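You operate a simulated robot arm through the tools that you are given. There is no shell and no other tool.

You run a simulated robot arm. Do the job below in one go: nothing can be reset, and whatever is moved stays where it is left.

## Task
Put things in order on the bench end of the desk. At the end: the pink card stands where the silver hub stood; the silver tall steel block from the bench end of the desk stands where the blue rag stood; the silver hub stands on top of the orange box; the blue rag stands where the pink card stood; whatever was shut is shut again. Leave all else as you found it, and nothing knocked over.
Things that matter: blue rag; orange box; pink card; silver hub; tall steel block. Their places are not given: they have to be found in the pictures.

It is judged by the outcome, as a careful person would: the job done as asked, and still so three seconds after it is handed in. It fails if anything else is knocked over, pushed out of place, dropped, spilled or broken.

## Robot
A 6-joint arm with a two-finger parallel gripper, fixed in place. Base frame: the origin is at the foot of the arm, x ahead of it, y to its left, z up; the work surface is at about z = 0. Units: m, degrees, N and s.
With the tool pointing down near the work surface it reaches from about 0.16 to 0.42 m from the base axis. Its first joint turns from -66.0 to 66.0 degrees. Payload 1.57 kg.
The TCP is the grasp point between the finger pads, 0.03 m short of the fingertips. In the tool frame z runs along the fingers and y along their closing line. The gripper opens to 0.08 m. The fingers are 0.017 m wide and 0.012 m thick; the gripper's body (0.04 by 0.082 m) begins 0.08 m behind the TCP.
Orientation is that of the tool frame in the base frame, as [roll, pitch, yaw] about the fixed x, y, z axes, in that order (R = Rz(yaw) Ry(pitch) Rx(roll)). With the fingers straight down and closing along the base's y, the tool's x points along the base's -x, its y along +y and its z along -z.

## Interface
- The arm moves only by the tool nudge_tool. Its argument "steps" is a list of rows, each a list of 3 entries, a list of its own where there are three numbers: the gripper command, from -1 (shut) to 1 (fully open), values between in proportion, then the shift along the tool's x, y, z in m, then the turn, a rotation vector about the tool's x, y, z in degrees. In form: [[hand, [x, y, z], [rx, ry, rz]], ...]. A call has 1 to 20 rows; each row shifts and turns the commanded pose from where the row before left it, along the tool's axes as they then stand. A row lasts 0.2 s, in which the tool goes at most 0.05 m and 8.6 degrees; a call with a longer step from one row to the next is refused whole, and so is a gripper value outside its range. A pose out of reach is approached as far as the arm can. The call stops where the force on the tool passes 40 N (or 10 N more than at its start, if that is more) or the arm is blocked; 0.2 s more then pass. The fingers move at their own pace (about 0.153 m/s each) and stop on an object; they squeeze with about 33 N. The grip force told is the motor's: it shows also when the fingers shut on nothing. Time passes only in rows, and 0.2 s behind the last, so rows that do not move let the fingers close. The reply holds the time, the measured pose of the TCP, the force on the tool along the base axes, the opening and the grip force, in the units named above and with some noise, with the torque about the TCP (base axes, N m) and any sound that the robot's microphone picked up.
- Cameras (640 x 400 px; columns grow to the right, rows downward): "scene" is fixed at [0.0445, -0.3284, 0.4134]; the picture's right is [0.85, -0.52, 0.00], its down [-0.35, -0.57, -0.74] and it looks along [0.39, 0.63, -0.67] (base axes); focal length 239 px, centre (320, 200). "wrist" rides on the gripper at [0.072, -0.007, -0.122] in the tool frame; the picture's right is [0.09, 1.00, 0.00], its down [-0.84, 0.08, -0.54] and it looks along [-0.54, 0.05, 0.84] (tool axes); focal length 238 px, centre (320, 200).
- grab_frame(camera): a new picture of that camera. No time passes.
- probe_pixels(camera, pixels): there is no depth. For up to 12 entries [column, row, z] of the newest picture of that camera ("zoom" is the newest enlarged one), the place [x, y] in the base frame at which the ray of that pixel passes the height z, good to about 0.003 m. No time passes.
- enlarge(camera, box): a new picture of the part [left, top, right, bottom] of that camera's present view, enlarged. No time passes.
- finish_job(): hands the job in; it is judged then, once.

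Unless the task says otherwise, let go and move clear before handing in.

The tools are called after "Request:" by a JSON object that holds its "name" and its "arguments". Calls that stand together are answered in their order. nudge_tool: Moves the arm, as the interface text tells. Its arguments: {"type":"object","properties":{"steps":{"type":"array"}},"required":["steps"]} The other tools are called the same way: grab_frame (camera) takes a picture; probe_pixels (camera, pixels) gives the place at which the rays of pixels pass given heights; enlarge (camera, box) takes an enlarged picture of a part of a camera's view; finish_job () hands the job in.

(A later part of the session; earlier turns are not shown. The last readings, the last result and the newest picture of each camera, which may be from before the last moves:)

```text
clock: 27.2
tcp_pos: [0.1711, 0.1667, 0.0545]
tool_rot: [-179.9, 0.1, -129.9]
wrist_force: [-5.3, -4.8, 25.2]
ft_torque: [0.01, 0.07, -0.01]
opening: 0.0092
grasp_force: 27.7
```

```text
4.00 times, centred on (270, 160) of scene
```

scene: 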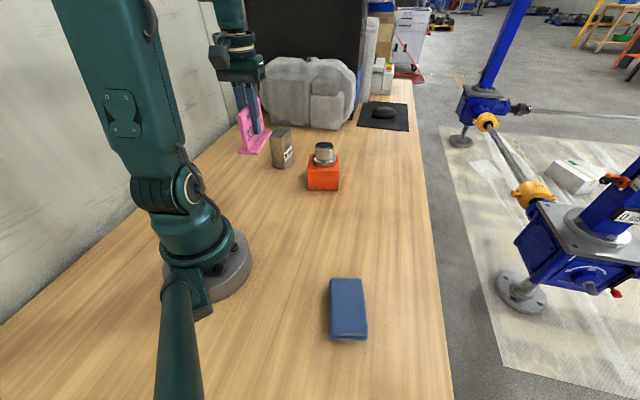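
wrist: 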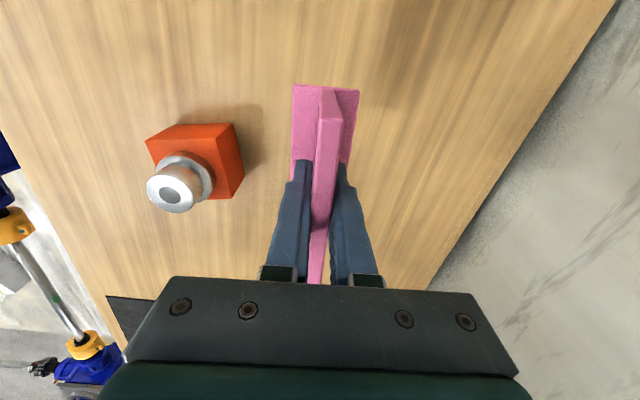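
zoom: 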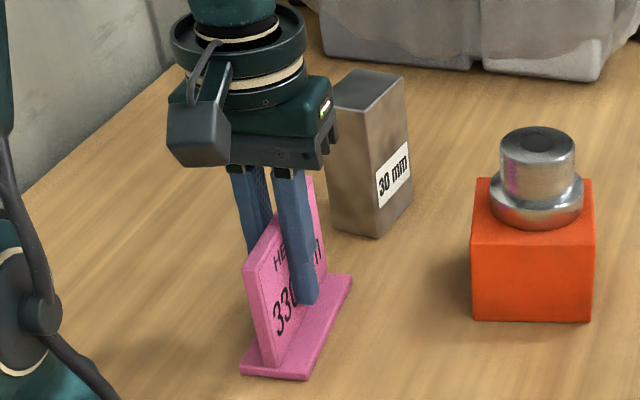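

The card is down at (0.171,0.1667). I'll ease off slightly, open the fingers and rise clear.

Request:
{"name": "nudge_tool", "arguments": {"steps": [[-1, [0, 0, -0.0012], [0, 0, 0]], [-1, [0, 0, 0], [0, 0, 0]], [-0.5, [0, 0, 0], [0, 0, 0]], [0.3, [0, 0, 0], [0, 0, 0]], [1, [0, 0, 0], [0, 0, 0]], [1, [0, 0, 0], [0, 0, 0]], [1, [0, 0, 0], [0, 0, 0]]]}}

Request:
{"name": "grab_frame", "arguments": {"camera": "wrist"}}

Request:
{"name": "enlarge", "arguments": {"camera": "scene", "box": [210, 110, 330, 210]}}

```text
clock: 28.8
tcp_pos: [0.1705, 0.1666, 0.0538]
tool_rot: [-179.8, 0.0, -129.9]
wrist_force: [0.2, 0.5, 0.5]
ft_torque: [0.01, 0.0, -0.03]
opening: 0.0801
grasp_force: 0.1
```

```text
taken
```

wrist: 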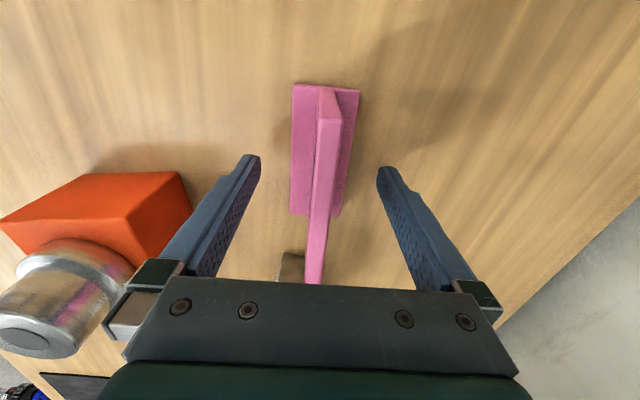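

```text
4.00 times, centred on (270, 160) of scene
```

zoom: 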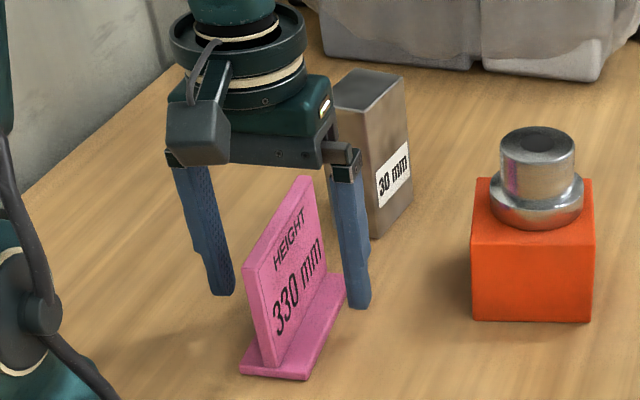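

The card stands at the hub's old place, and its text reads "HEIGHT 330 mm". I'll rise straight up and check where the fixed pipe at scene (180,340) lies before going to the rag.

Request:
{"name": "nudge_tool", "arguments": {"steps": [[1, [0, 0, -0.03], [0, 0, 0]], [1, [0, 0, -0.04], [0, 0, 0]], [1, [0, 0, -0.04], [0, 0, 0]], [1, [0, 0, -0.04], [0, 0, 0]], [1, [0, 0, 0], [0, 0, 0]]]}}

Request:
{"name": "grab_frame", "arguments": {"camera": "scene"}}

Request:
{"name": "probe_pixels", "arguments": {"camera": "scene", "pixels": [[190, 290, 0.05], [195, 350, 0.05], [200, 398, 0.05], [190, 290, 0.0], [200, 398, 0.0]]}}

```text
clock: 30.0
tcp_pos: [0.1721, 0.1688, 0.2059]
tool_rot: [-179.8, 0.0, -129.9]
wrist_force: [0.1, -0.2, 1.0]
ft_torque: [-0.01, -0.01, 0.0]
opening: 0.0799
grasp_force: 0.1
```

```text
taken
```

scene: 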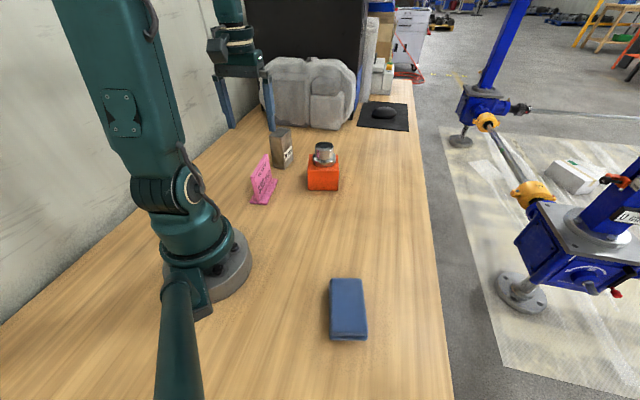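

```text
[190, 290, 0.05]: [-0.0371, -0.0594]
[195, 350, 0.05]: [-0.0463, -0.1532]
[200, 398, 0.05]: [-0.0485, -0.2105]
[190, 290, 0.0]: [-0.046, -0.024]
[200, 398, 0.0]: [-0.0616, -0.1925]
```

The card stands upright, and the fixed pipe is at x < 0, well away from the rag. I'll swing out and around to above the rag.

Request:
{"name": "nudge_tool", "arguments": {"steps": [[1, [0.0064, -0.0377, 0], [0, 0, 0]], [1, [0.0064, -0.0377, 0], [0, 0, 0]], [1, [0.0064, -0.0377, 0], [0, 0, 0]], [1, [0.0064, -0.0377, 0], [0, 0, 0]], [1, [0.0287, -0.0241, 0], [0, 0, 0]], [1, [0.0287, -0.0241, 0], [0, 0, 0]], [1, [0.0287, -0.0241, 0], [0, 0, 0]], [1, [0.0287, -0.0241, 0], [0, 0, 0]], [1, [0, 0, 0], [0, 0, 0]]]}}

Request:
{"name": "grab_frame", "arguments": {"camera": "wrist"}}

```text
clock: 32.0
tcp_pos: [0.2713, -0.0968, 0.2063]
tool_rot: [180.0, -0.1, -129.9]
wrist_force: [-0.2, 0.8, 0.5]
ft_torque: [-0.01, -0.02, -0.02]
opening: 0.0799
grasp_force: 0.1
```

```text
taken
```

wrist: 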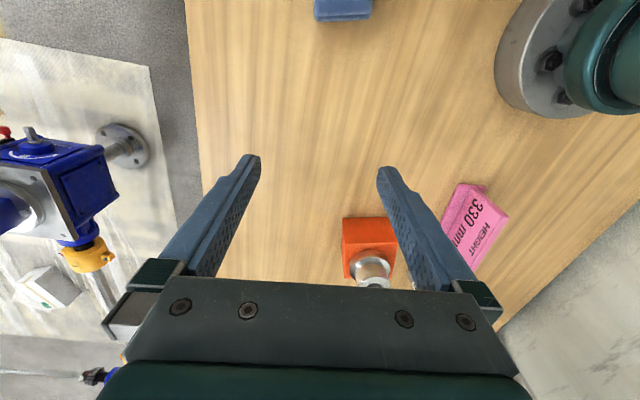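

The rag's far end shows at (343,10). I'll go on to the rag along the tool's +x.

Request:
{"name": "nudge_tool", "arguments": {"steps": [[1, [0.03, 0.0013, 0], [0, 0, 0]], [1, [0.035, 0.0013, 0], [0, 0, 0]], [1, [0.035, 0.0013, 0], [0, 0, 0]], [1, [0.03, 0.0013, 0], [0, 0, 0]], [1, [0, 0, 0], [0, 0, 0]]]}}

Request:
{"name": "grab_frame", "arguments": {"camera": "wrist"}}

Request:
{"name": "grab_frame", "arguments": {"camera": "scene"}}

```text
clock: 33.2
tcp_pos: [0.1837, -0.1983, 0.2054]
tool_rot: [-179.9, 0.0, -129.8]
wrist_force: [0.2, 0.0, -0.2]
ft_torque: [0.02, 0.01, -0.03]
opening: 0.0802
grasp_force: 0.1
```

```text
taken
```

wrist: 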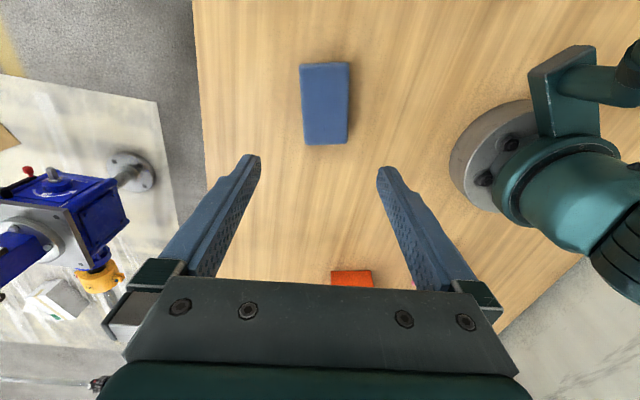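

```text
taken
```

scene: 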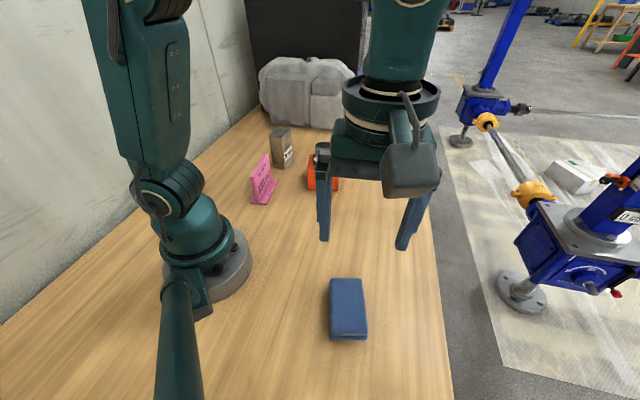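

The rag lies in the wrist view at (300–350, 62–145). I'll enlarge it and read its corners.

Request:
{"name": "enlarge", "arguments": {"camera": "wrist", "box": [265, 50, 385, 155]}}

Request:
{"name": "enlarge", "arguments": {"camera": "scene", "box": [315, 265, 380, 350]}}

```text
3.81 times, centred on (325, 102) of wrist
```

zoom: 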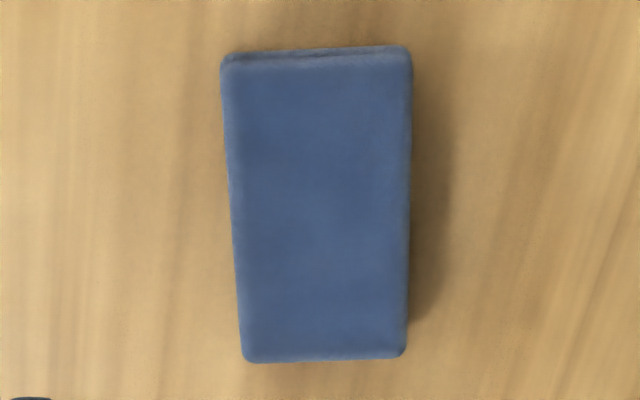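

```text
4.71 times, centred on (348, 308) of scene
```

zoom: 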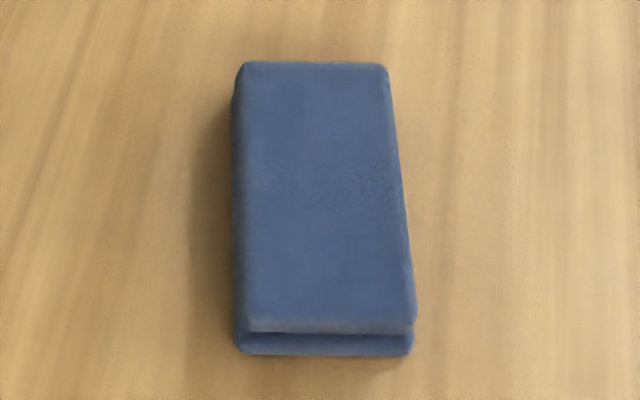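

Next I'll probe the rag's top corners in both views at a couple of heights.

Request:
{"name": "probe_pixels", "arguments": {"camera": "wrist", "pixels": [[300.3, 66.8, 0.02], [348.6, 65.8, 0.02], [304.8, 144.0, 0.02], [347.8, 142.9, 0.02], [300.3, 66.8, 0.03], [348.6, 65.8, 0.03], [304.8, 144.0, 0.03], [347.8, 142.9, 0.03], [299.8, 64.2, 0.005], [348.6, 61.8, 0.005]]}}

Request:
{"name": "probe_pixels", "arguments": {"camera": "scene", "pixels": [[330.6, 335.2, 0.02], [368.2, 335.6, 0.02], [332.1, 278.9, 0.02], [362.0, 279.3, 0.02], [330.6, 335.2, 0.03], [368.2, 335.6, 0.03], [332.1, 278.9, 0.03], [362.0, 279.3, 0.03], [330.2, 340.3, 0.0], [367.5, 340.9, 0.0]]}}

```text
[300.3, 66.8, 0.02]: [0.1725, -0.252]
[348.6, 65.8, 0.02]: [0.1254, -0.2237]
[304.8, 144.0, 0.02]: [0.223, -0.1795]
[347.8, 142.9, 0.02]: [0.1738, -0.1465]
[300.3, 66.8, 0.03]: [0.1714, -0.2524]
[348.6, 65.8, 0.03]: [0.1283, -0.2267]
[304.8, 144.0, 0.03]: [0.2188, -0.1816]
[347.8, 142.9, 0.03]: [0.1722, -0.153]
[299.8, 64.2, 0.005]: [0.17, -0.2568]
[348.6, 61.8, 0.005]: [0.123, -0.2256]
```

```text
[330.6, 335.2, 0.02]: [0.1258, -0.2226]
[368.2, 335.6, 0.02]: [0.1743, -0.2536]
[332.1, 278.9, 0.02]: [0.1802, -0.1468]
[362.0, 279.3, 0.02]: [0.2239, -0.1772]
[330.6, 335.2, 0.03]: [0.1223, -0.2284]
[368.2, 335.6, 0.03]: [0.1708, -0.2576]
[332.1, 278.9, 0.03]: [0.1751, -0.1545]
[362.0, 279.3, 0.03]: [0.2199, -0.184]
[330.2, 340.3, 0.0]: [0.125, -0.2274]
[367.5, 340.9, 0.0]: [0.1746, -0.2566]
```

The rag's centre is about (0.1745,-0.2007), its long axis at 56.6°, size 90 × 56 × 22 mm. I'll turn 6.5° more, centre over it, and lower to z ≈ 0.12 to check.

Request:
{"name": "nudge_tool", "arguments": {"steps": [[1, [0, 0, 0], [0, 0, -6.5]], [1, [0.0071, 0.0064, 0.025], [0, 0, 0]], [1, [0, 0, 0.03], [0, 0, 0]], [1, [0, 0, 0.03], [0, 0, 0]], [1, [0, 0, 0], [0, 0, 0]]]}}

Request:
{"name": "grab_frame", "arguments": {"camera": "wrist"}}

Request:
{"name": "grab_frame", "arguments": {"camera": "scene"}}

```text
clock: 34.4
tcp_pos: [0.1764, -0.2004, 0.1225]
tool_rot: [-180.0, 0.1, -123.4]
wrist_force: [0.6, -0.6, 0.4]
ft_torque: [-0.01, -0.01, -0.03]
opening: 0.0798
grasp_force: 0.0
```

```text
taken
```

wrist: 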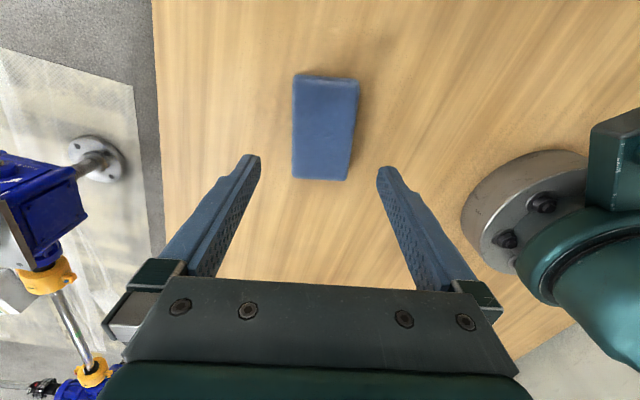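

```text
taken
```

scene: 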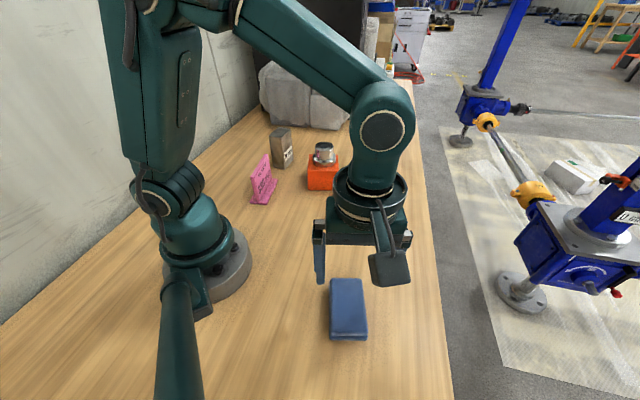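

I'll enlarge the rag to check alignment: its midline runs from about (326,80) to (320,179).

Request:
{"name": "enlarge", "arguments": {"camera": "wrist", "box": [240, 60, 400, 200]}}

```text
2.86 times, centred on (320, 130) of wrist
```

zoom: 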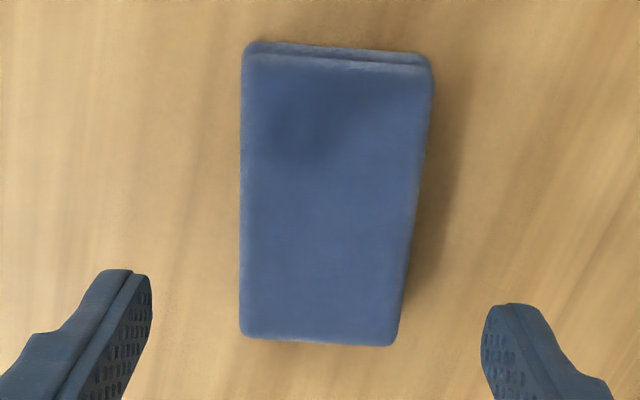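

The rag is turned about 2° further than the tool. I'll probe the centre once more and then align.

Request:
{"name": "probe_pixels", "arguments": {"camera": "wrist", "pixels": [[293.1, 80.3, 0.022], [358.8, 83.8, 0.022], [292.0, 177.2, 0.022], [346.6, 180.7, 0.022], [293.1, 80.3, 0.022], [358.8, 83.8, 0.022], [292.0, 177.2, 0.022], [346.6, 180.7, 0.022]]}}

```text
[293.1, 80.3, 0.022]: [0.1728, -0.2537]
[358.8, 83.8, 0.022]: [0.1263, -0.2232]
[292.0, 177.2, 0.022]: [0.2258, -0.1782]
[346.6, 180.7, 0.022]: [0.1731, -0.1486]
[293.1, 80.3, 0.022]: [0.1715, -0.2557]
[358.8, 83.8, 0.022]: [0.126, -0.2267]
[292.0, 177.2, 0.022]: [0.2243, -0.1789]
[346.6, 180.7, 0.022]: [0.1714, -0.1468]
```

The rag's centre is (0.174,-0.201) at about 58°. I'll align and lower to z ≈ 0.036, tips 6 mm above the desk.

Request:
{"name": "nudge_tool", "arguments": {"steps": [[1, [0.0019, 0.0012, 0], [0, 0, -1.5]], [1, [0, 0, 0.03], [0, 0, 0]], [1, [0, 0, 0.03], [0, 0, 0]], [1, [0, 0, 0.02], [0, 0, 0]], [1, [0, 0, 0.006], [0, 0, 0]], [1, [0, 0, 0], [0, 0, 0]]]}}

Request:
{"name": "grab_frame", "arguments": {"camera": "wrist"}}

Request:
{"name": "enlarge", "arguments": {"camera": "scene", "box": [280, 230, 420, 350]}}

```text
clock: 35.8
tcp_pos: [0.1728, -0.1985, 0.0354]
tool_rot: [-180.0, 0.0, -121.8]
wrist_force: [-0.8, 0.7, -0.3]
ft_torque: [0.01, -0.01, -0.02]
opening: 0.0804
grasp_force: 0.1
```

```text
taken
```

wrist: 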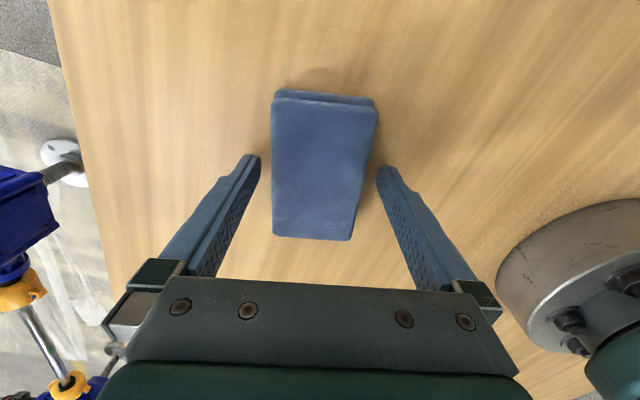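

```text
3.33 times, centred on (350, 290) of scene
```

zoom: 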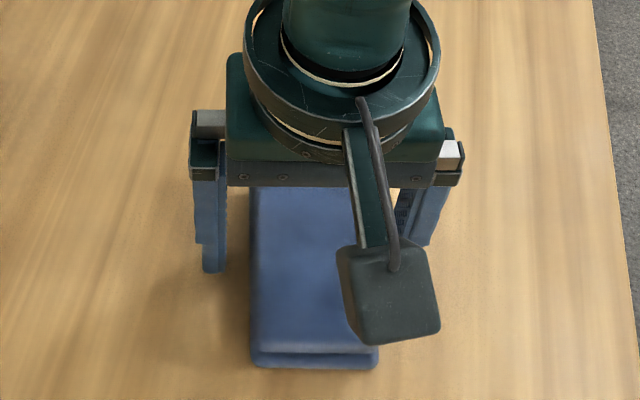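

The rag sits about 2 mm to the tool's −y, and the orientation is good. I'll shift and close on it.

Request:
{"name": "nudge_tool", "arguments": {"steps": [[1, [0, -0.0022, 0.001], [0, 0, 0]], [1, [0, 0, 0], [0, 0, 0]], [0.5, [0, 0, 0], [0, 0, 0]], [0.0, [0, 0, 0], [0, 0, 0]], [-1, [0, 0, 0], [0, 0, 0]], [-1, [0, 0, 0], [0, 0, 0]], [-1, [0, 0, 0], [0, 0, 0]]]}}

Request:
{"name": "grab_frame", "arguments": {"camera": "wrist"}}

```text
clock: 37.4
tcp_pos: [0.1753, -0.1999, 0.0344]
tool_rot: [-179.9, 0.0, -121.8]
wrist_force: [-0.6, -0.1, 1.3]
ft_torque: [0.02, 0.0, 0.02]
opening: 0.059
grasp_force: 32.8
```

```text
taken
```

wrist: 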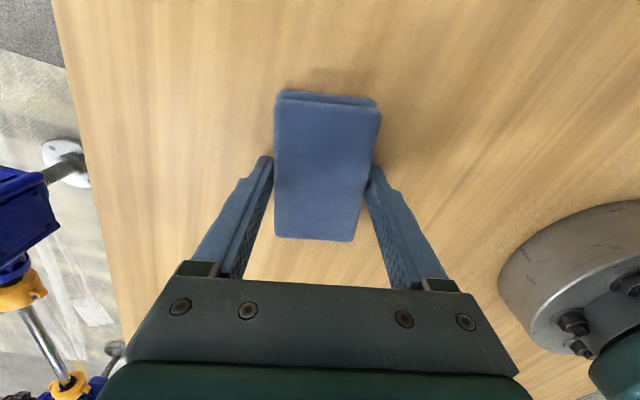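

The rag is gripped at 59 mm with 33 N. Its place centre is about (0.175,-0.200). I'll lift it carefully and check.

Request:
{"name": "nudge_tool", "arguments": {"steps": [[-1, [0, 0, -0.008], [0, 0, 0]], [-1, [0, 0, -0.02], [0, 0, 0]], [-1, [0, 0, -0.03], [0, 0, 0]], [-1, [0, 0, 0], [0, 0, 0]]]}}

Request:
{"name": "grab_frame", "arguments": {"camera": "wrist"}}

Request:
{"name": "grab_frame", "arguments": {"camera": "scene"}}

```text
clock: 38.4
tcp_pos: [0.1747, -0.2011, 0.092]
tool_rot: [-179.9, 0.1, -121.9]
wrist_force: [0.5, 0.5, -0.7]
ft_torque: [0.0, -0.01, 0.02]
opening: 0.0588
grasp_force: 32.4
```

```text
taken
```

wrist: 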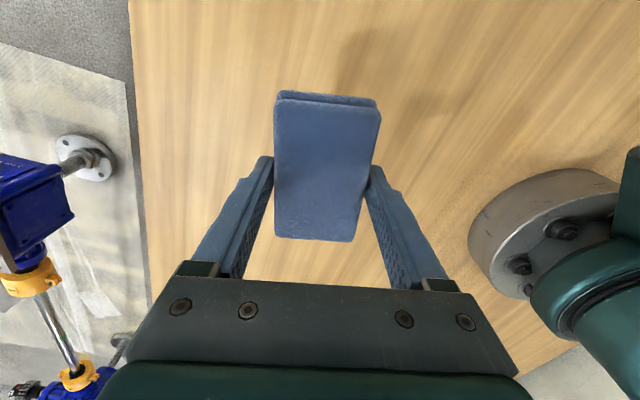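

```text
taken
```

scene: 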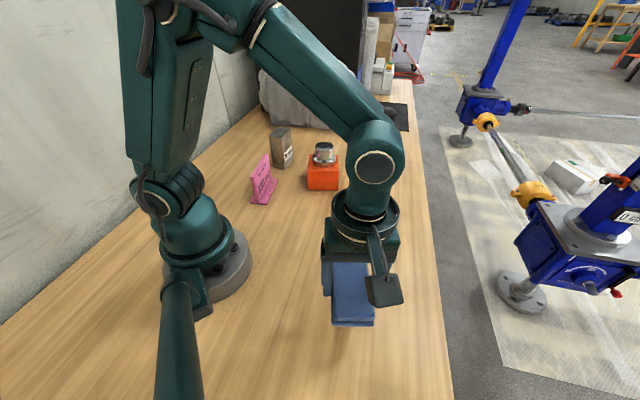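

The rag is held firmly and hasn't shifted in the wrist view. I'll carry it to the card's old place (0.343,-0.0605), where the path is clear.

Request:
{"name": "nudge_tool", "arguments": {"steps": [[-1, [-0.016, -0.0053, 0], [0, 0, 0]], [-1, [-0.03, -0.0099, 0], [0, 0, 0]], [-1, [-0.0315, -0.0104, 0], [0, 0, 0]], [-1, [-0.0315, -0.0104, 0], [0, 0, 0]], [-1, [-0.0315, -0.0104, 0], [0, 0, 0]], [-1, [-0.0315, -0.0104, 0], [0, 0, 0]], [-1, [-0.022, -0.0073, 0], [0, 0, 0]], [-1, [-0.0136, -0.0046, 0], [0, 0, 0]], [-1, [0, 0, 0], [0, 0, 0]]]}}

Request:
{"name": "grab_frame", "arguments": {"camera": "wrist"}}

Request:
{"name": "grab_frame", "arguments": {"camera": "scene"}}

```text
clock: 40.4
tcp_pos: [0.3418, -0.0623, 0.0914]
tool_rot: [-180.0, -0.1, -122.0]
wrist_force: [-0.1, -0.5, -0.7]
ft_torque: [0.02, -0.01, 0.01]
opening: 0.0588
grasp_force: 33.0
```

```text
taken
```

wrist: 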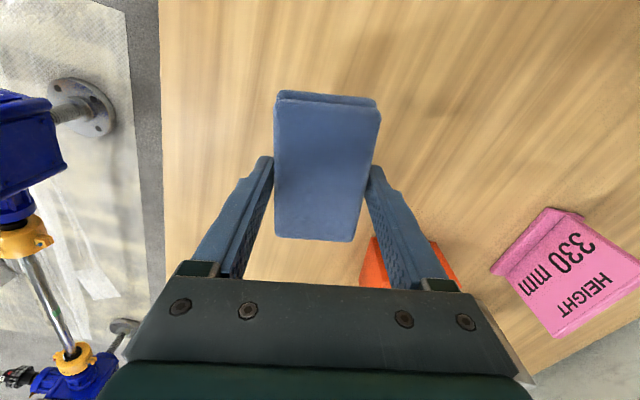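

```text
taken
```

scene: 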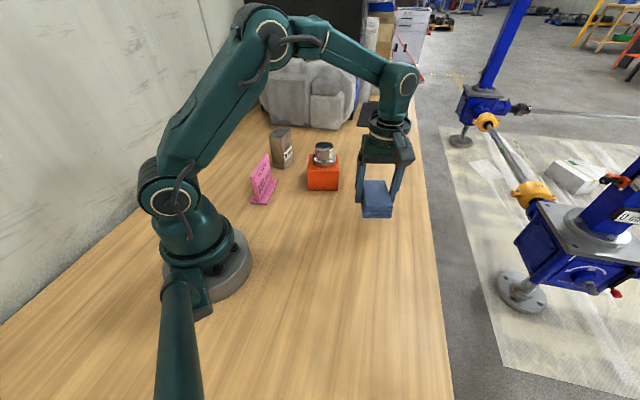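

The rag hangs over the card's old place at (0.342,-0.062). I'll nudge about 1 mm and lower it to just above the desk.

Request:
{"name": "nudge_tool", "arguments": {"steps": [[-1, [-0.0013, 0, 0.015], [0, 0, 0]], [-1, [0, 0, 0.02], [0, 0, 0]], [-1, [0, 0, 0.015], [0, 0, 0]], [-1, [0, 0, 0.005], [0, 0, 0]], [-1, [0, 0, 0], [0, 0, 0]]]}}

```text
clock: 41.6
tcp_pos: [0.3414, -0.0577, 0.0378]
tool_rot: [180.0, 0.0, -122.0]
wrist_force: [-0.8, -0.4, -1.4]
ft_torque: [0.0, 0.03, -0.05]
opening: 0.0588
grasp_force: 33.2
```

I'll take a still reading to average out the noise before the last millimetres.

Request:
{"name": "nudge_tool", "arguments": {"steps": [[-1, [0, 0, 0], [0, 0, 0]]]}}

Request:
{"name": "nudge_tool", "arguments": {"steps": [[-1, [0, 0, 0.0015], [0, 0, 0]], [-1, [0, 0, 0], [0, 0, 0]]]}}

```text
clock: 42.0
tcp_pos: [0.3404, -0.0588, 0.0366]
tool_rot: [-179.9, -0.1, -121.9]
wrist_force: [0.3, -0.7, -0.4]
ft_torque: [-0.01, 0.02, -0.02]
opening: 0.0589
grasp_force: 32.7
```

```text
clock: 42.6
tcp_pos: [0.3422, -0.0593, 0.0353]
tool_rot: [-179.9, -0.1, -122.0]
wrist_force: [0.7, 0.2, 0.1]
ft_torque: [-0.01, 0.03, 0.03]
opening: 0.0588
grasp_force: 33.1
```

The average reads (0.341,-0.0586), about 2 mm off. I'll shift by that amount and set the rag down.

Request:
{"name": "nudge_tool", "arguments": {"steps": [[-1, [0.0007, -0.0022, -0.001], [0, 0, 0]], [-1, [0, 0, 0.0015], [0, 0, 0]], [-1, [0, 0, 0.001], [0, 0, 0]], [-1, [0, 0, 0], [0, 0, 0]]]}}

```text
clock: 43.6
tcp_pos: [0.3434, -0.0607, 0.0325]
tool_rot: [-179.8, 0.0, -121.9]
wrist_force: [-1.1, -1.4, 12.6]
ft_torque: [0.02, 0.27, 0.0]
opening: 0.059
grasp_force: 32.9
```

The rag is on the desk at (0.3434,-0.0607). I'll ease off, open and rise.

Request:
{"name": "nudge_tool", "arguments": {"steps": [[-1, [0, 0, -0.0007], [0, 0, 0]], [0.6, [0, 0, 0], [0, 0, 0]], [1, [0, 0, 0], [0, 0, 0]], [1, [0, 0, 0], [0, 0, 0]], [1, [0, 0, -0.02], [0, 0, 0]], [1, [0, 0, -0.04], [0, 0, 0]], [1, [0, 0, -0.04], [0, 0, 0]], [1, [0, 0, -0.04], [0, 0, 0]], [1, [0, 0, -0.03], [0, 0, 0]], [1, [0, 0, 0], [0, 0, 0]]]}}

Request:
{"name": "grab_frame", "arguments": {"camera": "wrist"}}

Request:
{"name": "grab_frame", "arguments": {"camera": "scene"}}

```text
clock: 45.8
tcp_pos: [0.3411, -0.0598, 0.2061]
tool_rot: [180.0, 0.0, -121.9]
wrist_force: [1.1, 0.5, 0.1]
ft_torque: [0.0, 0.03, 0.0]
opening: 0.0802
grasp_force: 0.1
```

```text
taken
```

wrist: 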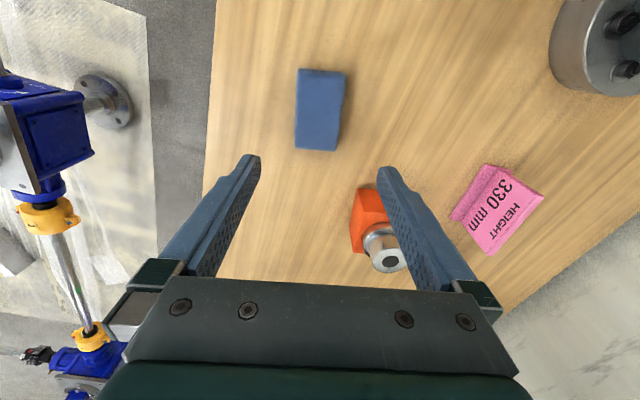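

```text
taken
```

scene: 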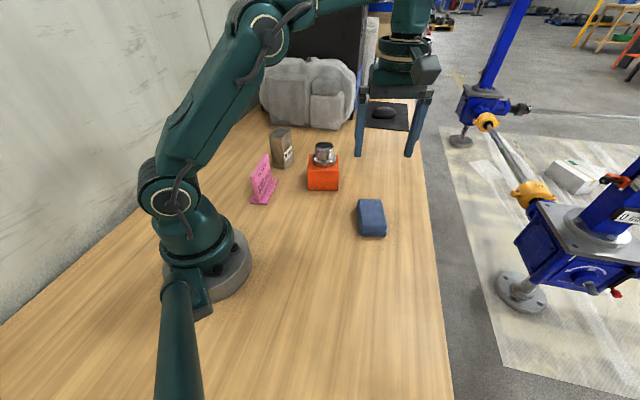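

The rag lies at the card's old place, and hub, box and card are undisturbed. Now I'll turn back 25° and move high above the steel block to look at it.

Request:
{"name": "nudge_tool", "arguments": {"steps": [[1, [0, 0, 0], [0, 0, 8.35]], [1, [0, 0, 0], [0, 0, 8.35]], [1, [0, 0, 0], [0, 0, 8.3]], [1, [-0.0063, 0.0171, 0], [0, 0, 0]], [1, [-0.0126, 0.0342, 0], [0, 0, 0]], [1, [-0.0126, 0.0342, 0], [0, 0, 0]], [1, [-0.0126, 0.0342, 0], [0, 0, 0]], [1, [-0.0126, 0.0342, 0], [0, 0, 0]], [1, [-0.0126, 0.0342, 0], [0, 0, 0]], [1, [-0.0126, 0.0342, 0], [0, 0, 0]], [1, [-0.0126, 0.0342, 0], [0, 0, 0]], [1, [-0.0126, 0.0342, 0], [0, 0, 0]], [1, [-0.0063, 0.0171, 0], [0, 0, 0]], [1, [0, 0, 0], [0, 0, 0]]]}}

Request:
{"name": "grab_frame", "arguments": {"camera": "wrist"}}

Request:
{"name": "grab_frame", "arguments": {"camera": "scene"}}

```text
clock: 48.8
tcp_pos: [0.2663, 0.2565, 0.1973]
tool_rot: [-179.9, -0.1, -146.8]
wrist_force: [-0.1, 0.1, 0.6]
ft_torque: [0.0, -0.04, 0.02]
opening: 0.08
grasp_force: 0.1
out of reach, approached as far as the arm can: row 13
```

```text
taken
```

wrist: 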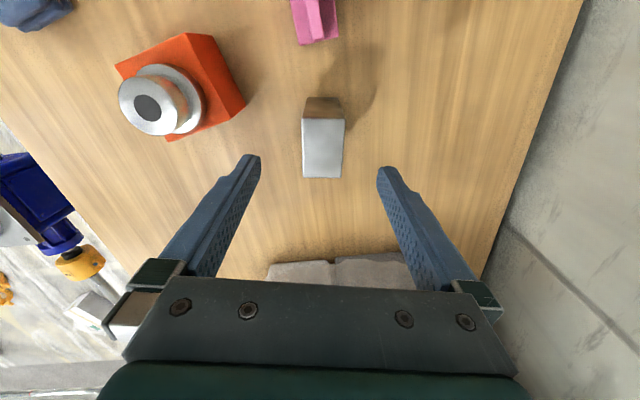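

```text
taken
```

scene: 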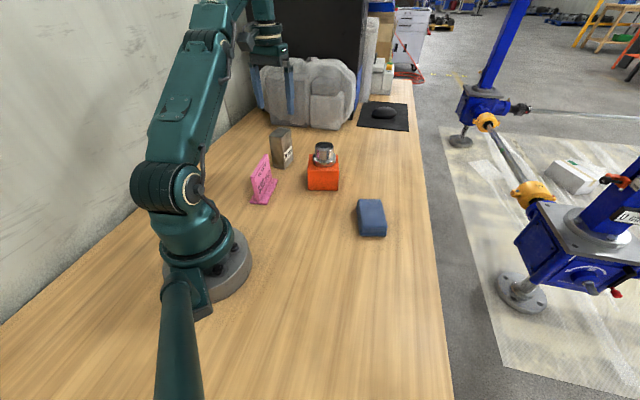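

The block's top face shows at wrist (302–344, 118–178). The arm is near its reach limit at this height. I'll enlarge to measure the block.

Request:
{"name": "enlarge", "arguments": {"camera": "wrist", "box": [270, 80, 380, 190]}}

Request:
{"name": "probe_pixels", "arguments": {"camera": "wrist", "pixels": [[340, 260, 0.0], [290, 262, 0.0], [400, 255, 0.0], [302, 119, 0.104], [344, 119, 0.104], [303, 177, 0.104], [341, 178, 0.104]]}}

```text
3.64 times, centred on (325, 135) of wrist
```

zoom: 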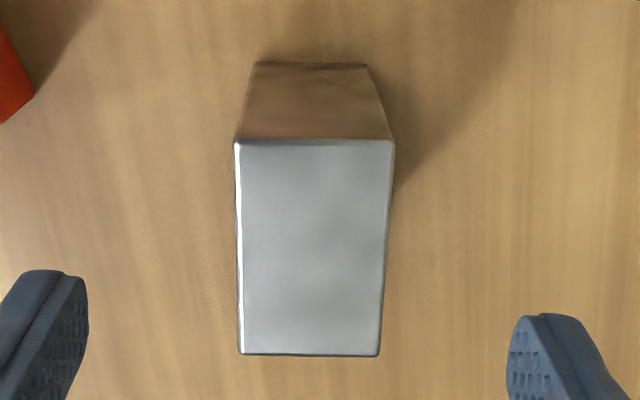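

```text
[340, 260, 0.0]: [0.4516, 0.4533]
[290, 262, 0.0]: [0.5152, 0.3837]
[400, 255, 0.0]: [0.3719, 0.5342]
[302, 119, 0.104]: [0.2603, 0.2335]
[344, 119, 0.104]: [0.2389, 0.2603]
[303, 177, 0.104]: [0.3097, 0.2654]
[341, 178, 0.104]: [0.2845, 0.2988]
```

The block is about 38 × 59 mm and roughly 104 mm tall, centred near (0.273,0.2645) at about 37°. I'll turn 4° more and lower a little, tips still above its top, to get back inside the arm's reach.

Request:
{"name": "nudge_tool", "arguments": {"steps": [[1, [0, 0, 0.02], [0, 0, -4]], [1, [0, 0, 0.025], [0, 0, 0]], [1, [0, 0, 0], [0, 0, 0]]]}}

Request:
{"name": "grab_frame", "arguments": {"camera": "wrist"}}

Request:
{"name": "enlarge", "arguments": {"camera": "wrist", "box": [260, 90, 380, 210]}}

```text
clock: 49.6
tcp_pos: [0.2646, 0.2543, 0.1549]
tool_rot: [-179.9, 0.0, -142.9]
wrist_force: [0.4, -0.5, 0.7]
ft_torque: [-0.02, 0.01, 0.02]
opening: 0.0802
grasp_force: 0.0
```

```text
taken
```

wrist: 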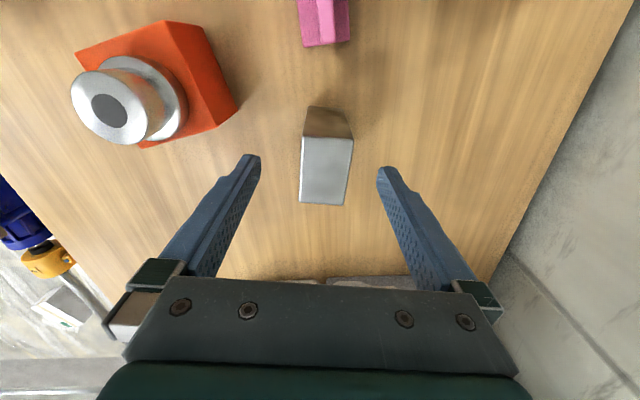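

```text
3.33 times, centred on (320, 150) of wrist
```

zoom: 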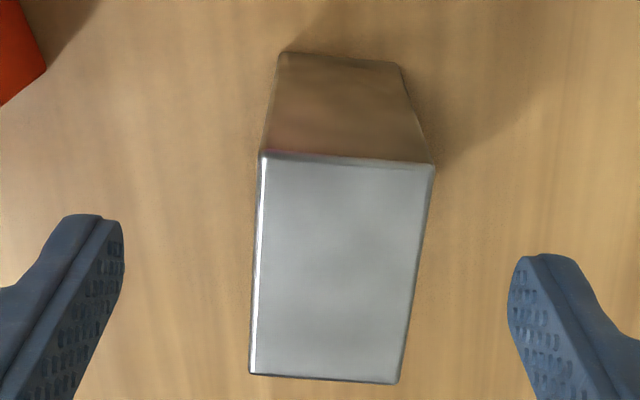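

The alignment is good. The block centre is about 13 mm along the tool's −x and 4 mm along +y. I'll shift over it and recheck.

Request:
{"name": "nudge_tool", "arguments": {"steps": [[1, [-0.0128, 0.0041, 0.005], [0, 0, 0]], [1, [0, 0, 0], [0, 0, 0]], [1, [0, 0, 0], [0, 0, 0]]]}}

Request:
{"name": "enlarge", "arguments": {"camera": "wrist", "box": [230, 90, 410, 210]}}

Request:
{"name": "enlarge", "arguments": {"camera": "scene", "box": [220, 60, 360, 190]}}

```text
clock: 50.4
tcp_pos: [0.2751, 0.2639, 0.1505]
tool_rot: [-179.9, 0.0, -142.9]
wrist_force: [-0.2, -0.9, -1.0]
ft_torque: [0.03, 0.01, 0.04]
opening: 0.08
grasp_force: 0.1
```

```text
3.33 times, centred on (320, 150) of wrist
```

zoom: 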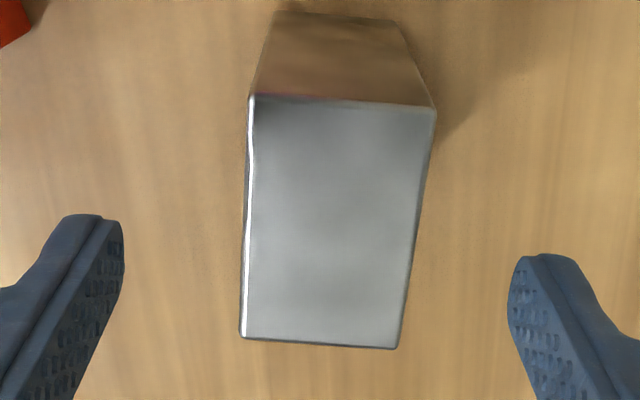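

```text
3.08 times, centred on (290, 125) of scene
```

zoom: 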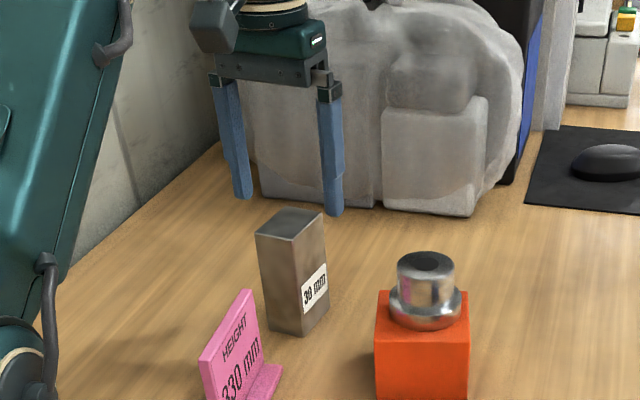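

Centred along the length and 2 mm off sideways. I'll correct and lower to z ≈ 0.065 around the block.

Request:
{"name": "nudge_tool", "arguments": {"steps": [[1, [0, 0.0018, 0], [0, 0, 0]], [1, [0, 0, 0.03], [0, 0, 0]], [1, [0, 0, 0.03], [0, 0, 0]], [1, [0, 0, 0.02], [0, 0, 0]], [1, [0, 0, 0.006], [0, 0, 0]], [1, [0, 0, 0], [0, 0, 0]]]}}

Request:
{"name": "grab_frame", "arguments": {"camera": "wrist"}}

Request:
{"name": "enlarge", "arguments": {"camera": "scene", "box": [220, 60, 360, 190]}}

```text
clock: 51.8
tcp_pos: [0.2735, 0.2651, 0.0619]
tool_rot: [-179.9, 0.0, -142.8]
wrist_force: [0.6, -0.9, 0.8]
ft_torque: [0.0, 0.01, 0.01]
opening: 0.08
grasp_force: 0.1
```

```text
taken
```

wrist: 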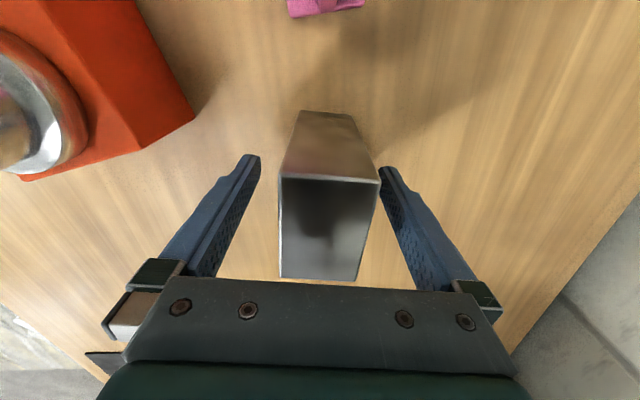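

```text
3.08 times, centred on (290, 125) of scene
```

zoom: 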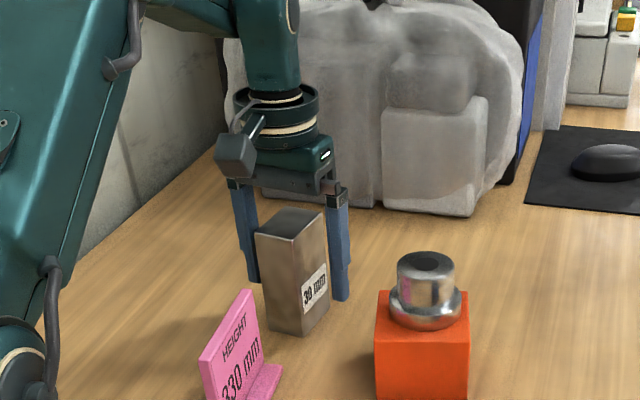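

The block stands between the fingers, about 1 mm off. I'll shift 1 mm and close.

Request:
{"name": "nudge_tool", "arguments": {"steps": [[1, [0, 0.001, 0], [0, 0, 0]], [0.4, [0, 0, 0], [0, 0, 0]], [0.0, [0, 0, 0], [0, 0, 0]], [-1, [0, 0, 0], [0, 0, 0]], [-1, [0, 0, 0], [0, 0, 0]], [-1, [0, 0, 0], [0, 0, 0]], [-1, [0, 0, 0], [0, 0, 0]]]}}

Request:
{"name": "grab_frame", "arguments": {"camera": "wrist"}}

```text
clock: 53.4
tcp_pos: [0.2741, 0.2659, 0.0631]
tool_rot: [180.0, 0.1, -142.9]
wrist_force: [-2.3, 2.9, 0.1]
ft_torque: [0.37, 0.13, 0.05]
opening: 0.0399
grasp_force: 32.8
```

```text
taken
```

wrist: 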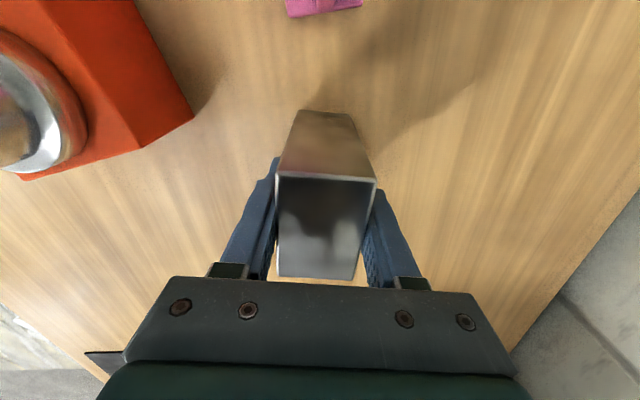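

Gripped at 39.9 mm with 33 N. I'll lift slowly by 10 mm and read the weight.

Request:
{"name": "nudge_tool", "arguments": {"steps": [[-1, [0, 0, -0.002], [0, 0, 0]], [-1, [0, 0, -0.004], [0, 0, 0]], [-1, [0, 0, -0.006], [0, 0, 0]], [-1, [0, 0, 0], [0, 0, 0]]]}}

Request:
{"name": "grab_frame", "arguments": {"camera": "wrist"}}

Request:
{"name": "enlarge", "arguments": {"camera": "scene", "box": [240, 90, 340, 190]}}

```text
clock: 54.4
tcp_pos: [0.2719, 0.2648, 0.0749]
tool_rot: [-179.9, -0.1, -142.9]
wrist_force: [-0.9, -0.4, -8.3]
ft_torque: [-0.04, 0.01, -0.01]
opening: 0.0395
grasp_force: 33.4
```

```text
taken
```

wrist: 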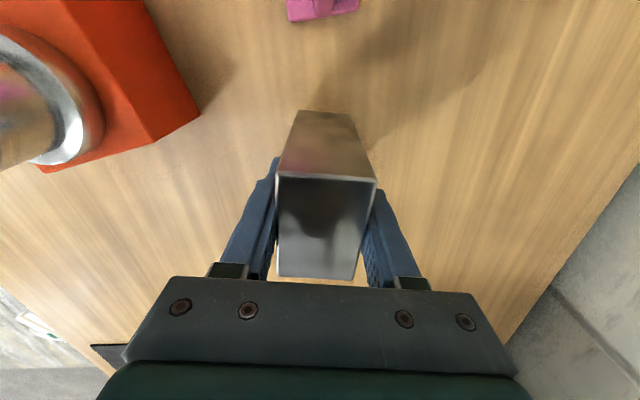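

```text
4.00 times, centred on (290, 140) of scene
```

zoom: 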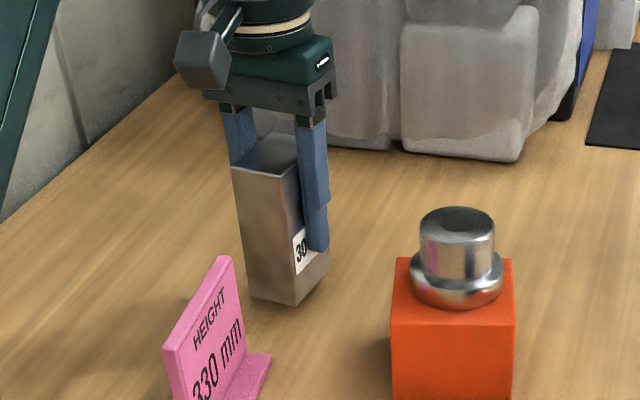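

The block weighs about 0.85 kg and isn't slipping. I'll lift it high and bring it in toward the arm so it clears the card and hub.

Request:
{"name": "nudge_tool", "arguments": {"steps": [[-1, [0, 0, -0.015], [0, 0, 0]], [-1, [0, 0, -0.025], [0, 0, 0]], [-1, [0, 0, -0.025], [0, 0, 0]], [-1, [0, 0, -0.02], [0, 0, 0]], [-1, [0, 0, -0.005], [0, 0, 0]], [-1, [0.01, -0.006, -0.007], [0, 0, 0]], [-1, [0.0203, -0.0118, -0.0133], [0, 0, 0]], [-1, [0.0203, -0.0118, -0.0133], [0, 0, 0]], [-1, [0.0102, -0.0059, -0.0067], [0, 0, 0]], [-1, [0, 0, 0], [0, 0, 0]]]}}

Request:
{"name": "grab_frame", "arguments": {"camera": "scene"}}

Request:
{"name": "grab_frame", "arguments": {"camera": "wrist"}}

```text
clock: 56.6
tcp_pos: [0.2451, 0.2, 0.2055]
tool_rot: [-180.0, 0.0, -142.9]
wrist_force: [0.3, -0.5, -8.4]
ft_torque: [0.03, -0.01, 0.02]
opening: 0.0398
grasp_force: 33.0
```

```text
taken
```

scene: 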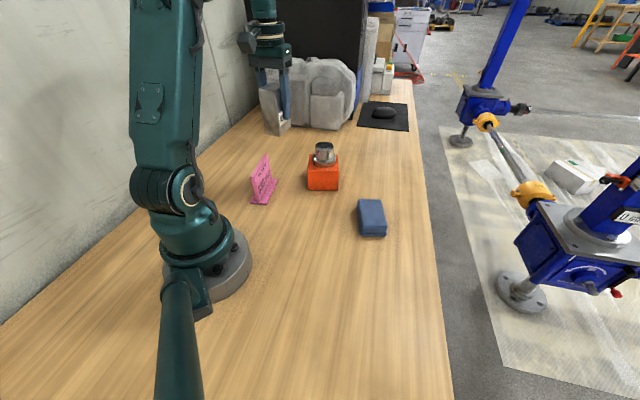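

```text
taken
```

wrist: 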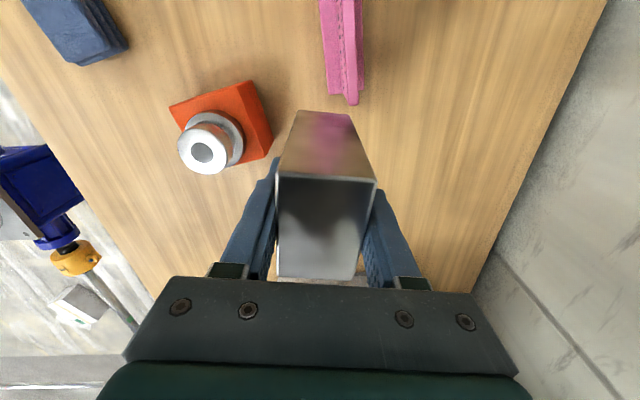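

The block hangs steady with its bottom at about z = 0.14, above everything on the desk. I'll carry it around to above the rag's old place.

Request:
{"name": "nudge_tool", "arguments": {"steps": [[-1, [0.0083, -0.0126, 0], [0, 0, 0]], [-1, [0.0165, -0.0251, 0], [0, 0, 0]], [-1, [0.0165, -0.0251, 0], [0, 0, 0]], [-1, [0.0165, -0.0251, 0], [0, 0, 0]], [-1, [0.0165, -0.0251, 0], [0, 0, 0]], [-1, [0.0083, -0.0126, 0], [0, 0, 0]], [-1, [0.0205, -0.0221, 0], [0, 0, 0]], [-1, [0.0205, -0.0221, 0], [0, 0, 0]], [-1, [0.0205, -0.0221, 0], [0, 0, 0]], [-1, [0.0205, -0.0221, 0], [0, 0, 0]], [-1, [0.0205, -0.0221, 0], [0, 0, 0]], [-1, [0.026, -0.0095, 0], [0, 0, 0]], [-1, [0.028, -0.0101, 0], [0, 0, 0]], [-1, [0.028, -0.0101, 0], [0, 0, 0]], [-1, [0.02, -0.0071, 0], [0, 0, 0]], [-1, [0.0102, -0.0036, 0], [0, 0, 0]], [-1, [0, 0, 0], [0, 0, 0]], [-1, [0, 0, 0], [0, 0, 0]]]}}

Request:
{"name": "grab_frame", "arguments": {"camera": "scene"}}

Request:
{"name": "grab_frame", "arguments": {"camera": "wrist"}}

```text
clock: 60.4
tcp_pos: [0.1765, -0.1986, 0.2085]
tool_rot: [180.0, 0.0, -142.9]
wrist_force: [-0.7, 0.5, -8.9]
ft_torque: [0.0, -0.02, -0.01]
opening: 0.04
grasp_force: 33.4
```

```text
taken
```

scene: 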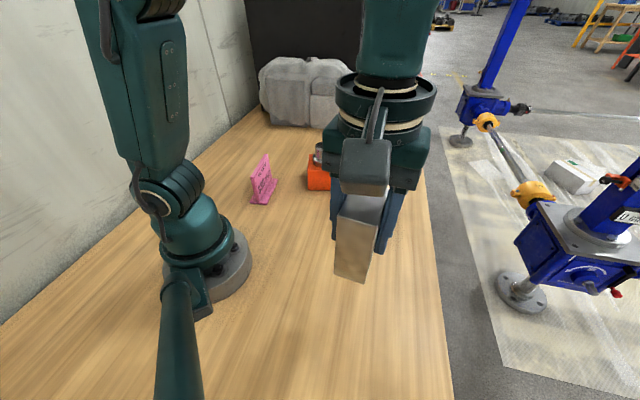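

```text
taken
```

wrist: 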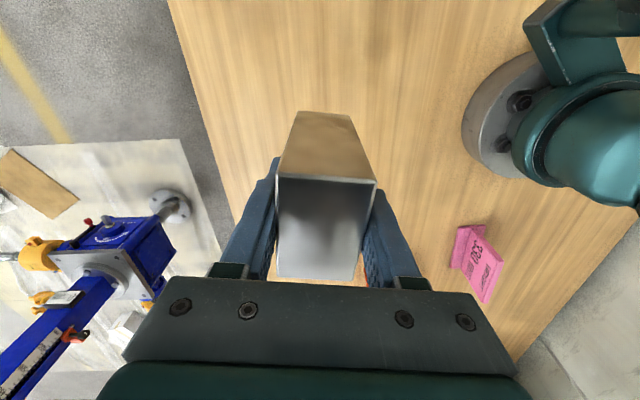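

The block is above the rag's old place, unchanged in the grip. I'll lower it to about 15 mm above the desk and recheck the position.

Request:
{"name": "nudge_tool", "arguments": {"steps": [[-1, [0, 0, 0.02], [0, 0, 0]], [-1, [0, 0, 0.03], [0, 0, 0]], [-1, [0, 0, 0.03], [0, 0, 0]], [-1, [0, 0, 0.03], [0, 0, 0]], [-1, [0, 0, 0.02], [0, 0, 0]], [-1, [0, 0, 0], [0, 0, 0]]]}}

Request:
{"name": "nudge_tool", "arguments": {"steps": [[-1, [0, 0, 0], [0, 0, 0]]]}}

Request:
{"name": "nudge_tool", "arguments": {"steps": [[-1, [0, 0, 0], [0, 0, 0]]]}}

Request:
{"name": "grab_frame", "arguments": {"camera": "scene"}}

```text
clock: 61.8
tcp_pos: [0.1728, -0.1973, 0.0759]
tool_rot: [180.0, 0.0, -143.0]
wrist_force: [-0.5, -0.2, -8.9]
ft_torque: [0.0, 0.0, -0.02]
opening: 0.0397
grasp_force: 32.8
```

```text
clock: 62.2
tcp_pos: [0.1735, -0.1982, 0.0768]
tool_rot: [-179.9, 0.1, -142.9]
wrist_force: [-0.5, -0.8, -9.7]
ft_torque: [0.0, 0.0, 0.01]
opening: 0.0398
grasp_force: 33.5
```

```text
clock: 62.6
tcp_pos: [0.1727, -0.1971, 0.078]
tool_rot: [180.0, 0.0, -142.9]
wrist_force: [-0.3, -0.5, -8.7]
ft_torque: [-0.01, 0.01, 0.01]
opening: 0.0399
grasp_force: 32.7
```

```text
taken
```

scene: 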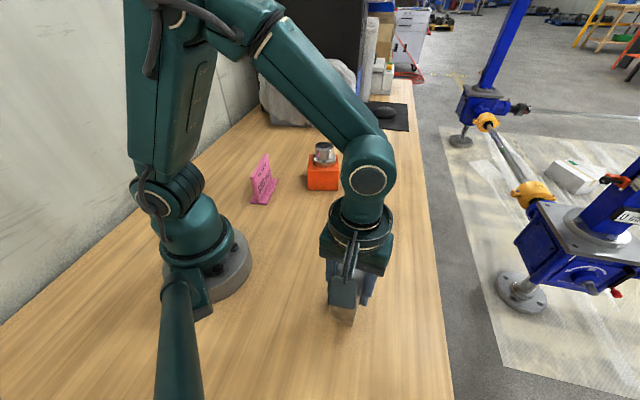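

The average is (0.173,-0.1975) against a target of (0.1746,-0.2005). I'll shift about 3.5 mm and lower to just above contact.

Request:
{"name": "nudge_tool", "arguments": {"steps": [[-1, [0.0005, -0.0034, 0.003], [0, 0, 0]], [-1, [0, 0, 0.005], [0, 0, 0]], [-1, [0, 0, 0.003], [0, 0, 0]], [-1, [0, 0, 0], [0, 0, 0]]]}}

Request:
{"name": "nudge_tool", "arguments": {"steps": [[-1, [0, 0, 0.001], [0, 0, 0]], [-1, [0, 0, 0], [0, 0, 0]]]}}

```text
clock: 63.6
tcp_pos: [0.1755, -0.2016, 0.0663]
tool_rot: [-179.9, 0.0, -142.9]
wrist_force: [-0.5, -0.1, -9.2]
ft_torque: [0.0, 0.0, 0.0]
opening: 0.0397
grasp_force: 33.3
```

```text
clock: 64.2
tcp_pos: [0.1752, -0.2016, 0.066]
tool_rot: [-179.9, 0.0, -143.0]
wrist_force: [-0.6, 0.6, -8.4]
ft_torque: [-0.01, 0.02, -0.01]
opening: 0.0399
grasp_force: 32.5
```

The position is good at (0.1753,-0.2016). I'll lower in small steps until the desk takes the weight.

Request:
{"name": "nudge_tool", "arguments": {"steps": [[-1, [0, 0.0005, 0.001], [0, 0, 0]], [-1, [0, 0, 0.001], [0, 0, 0]], [-1, [0, 0, 0], [0, 0, 0]]]}}

Request:
{"name": "nudge_tool", "arguments": {"steps": [[-1, [0, 0, 0.0008], [0, 0, 0]], [-1, [0, 0, 0], [0, 0, 0]]]}}

```text
clock: 65.0
tcp_pos: [0.1756, -0.2005, 0.0631]
tool_rot: [-179.9, 0.1, -142.8]
wrist_force: [0.3, 0.4, -8.9]
ft_torque: [0.01, -0.03, -0.02]
opening: 0.04
grasp_force: 33.4
```

```text
clock: 65.6
tcp_pos: [0.1757, -0.2019, 0.062]
tool_rot: [-179.8, 0.1, -142.8]
wrist_force: [-5.6, 3.4, 23.0]
ft_torque: [1.09, 0.23, 0.14]
opening: 0.0402
grasp_force: 33.3
```

Contact. There's some torque from pressing on one edge, so I'll ease back up a little before releasing.

Request:
{"name": "nudge_tool", "arguments": {"steps": [[-1, [0, 0, -0.0006], [0, 0, 0]], [-1, [0, 0, 0], [0, 0, 0]]]}}

Request:
{"name": "grab_frame", "arguments": {"camera": "wrist"}}

Request:
{"name": "enlarge", "arguments": {"camera": "scene", "box": [290, 220, 410, 345]}}

```text
clock: 66.2
tcp_pos: [0.1754, -0.2019, 0.0633]
tool_rot: [-179.9, 0.0, -142.9]
wrist_force: [-10.0, -3.2, 18.1]
ft_torque: [0.46, 0.2, 0.23]
opening: 0.0398
grasp_force: 32.6
```

```text
taken
```

wrist: 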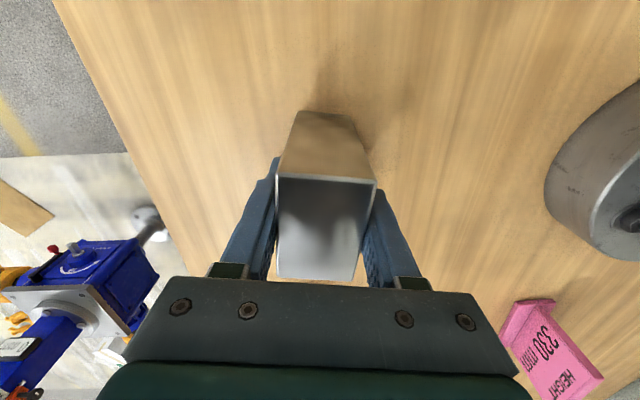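

```text
3.20 times, centred on (350, 282) of scene
```

zoom: 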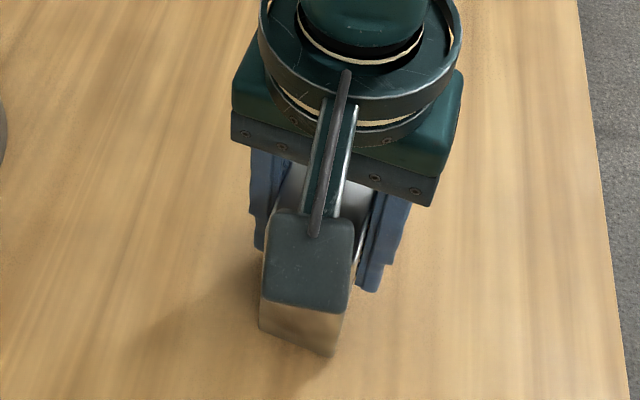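

Still slightly pressed, and the block is upright. I'll ease 0.6 mm more and release in small steps.

Request:
{"name": "nudge_tool", "arguments": {"steps": [[-1, [0, 0, -0.0006], [0, 0, 0]], [-1, [0, 0, 0], [0, 0, 0]]]}}

```text
clock: 66.8
tcp_pos: [0.1747, -0.2012, 0.0618]
tool_rot: [-179.8, 0.0, -142.9]
wrist_force: [-0.2, -4.3, 2.3]
ft_torque: [-0.29, 0.41, 0.18]
opening: 0.0398
grasp_force: 33.0
```

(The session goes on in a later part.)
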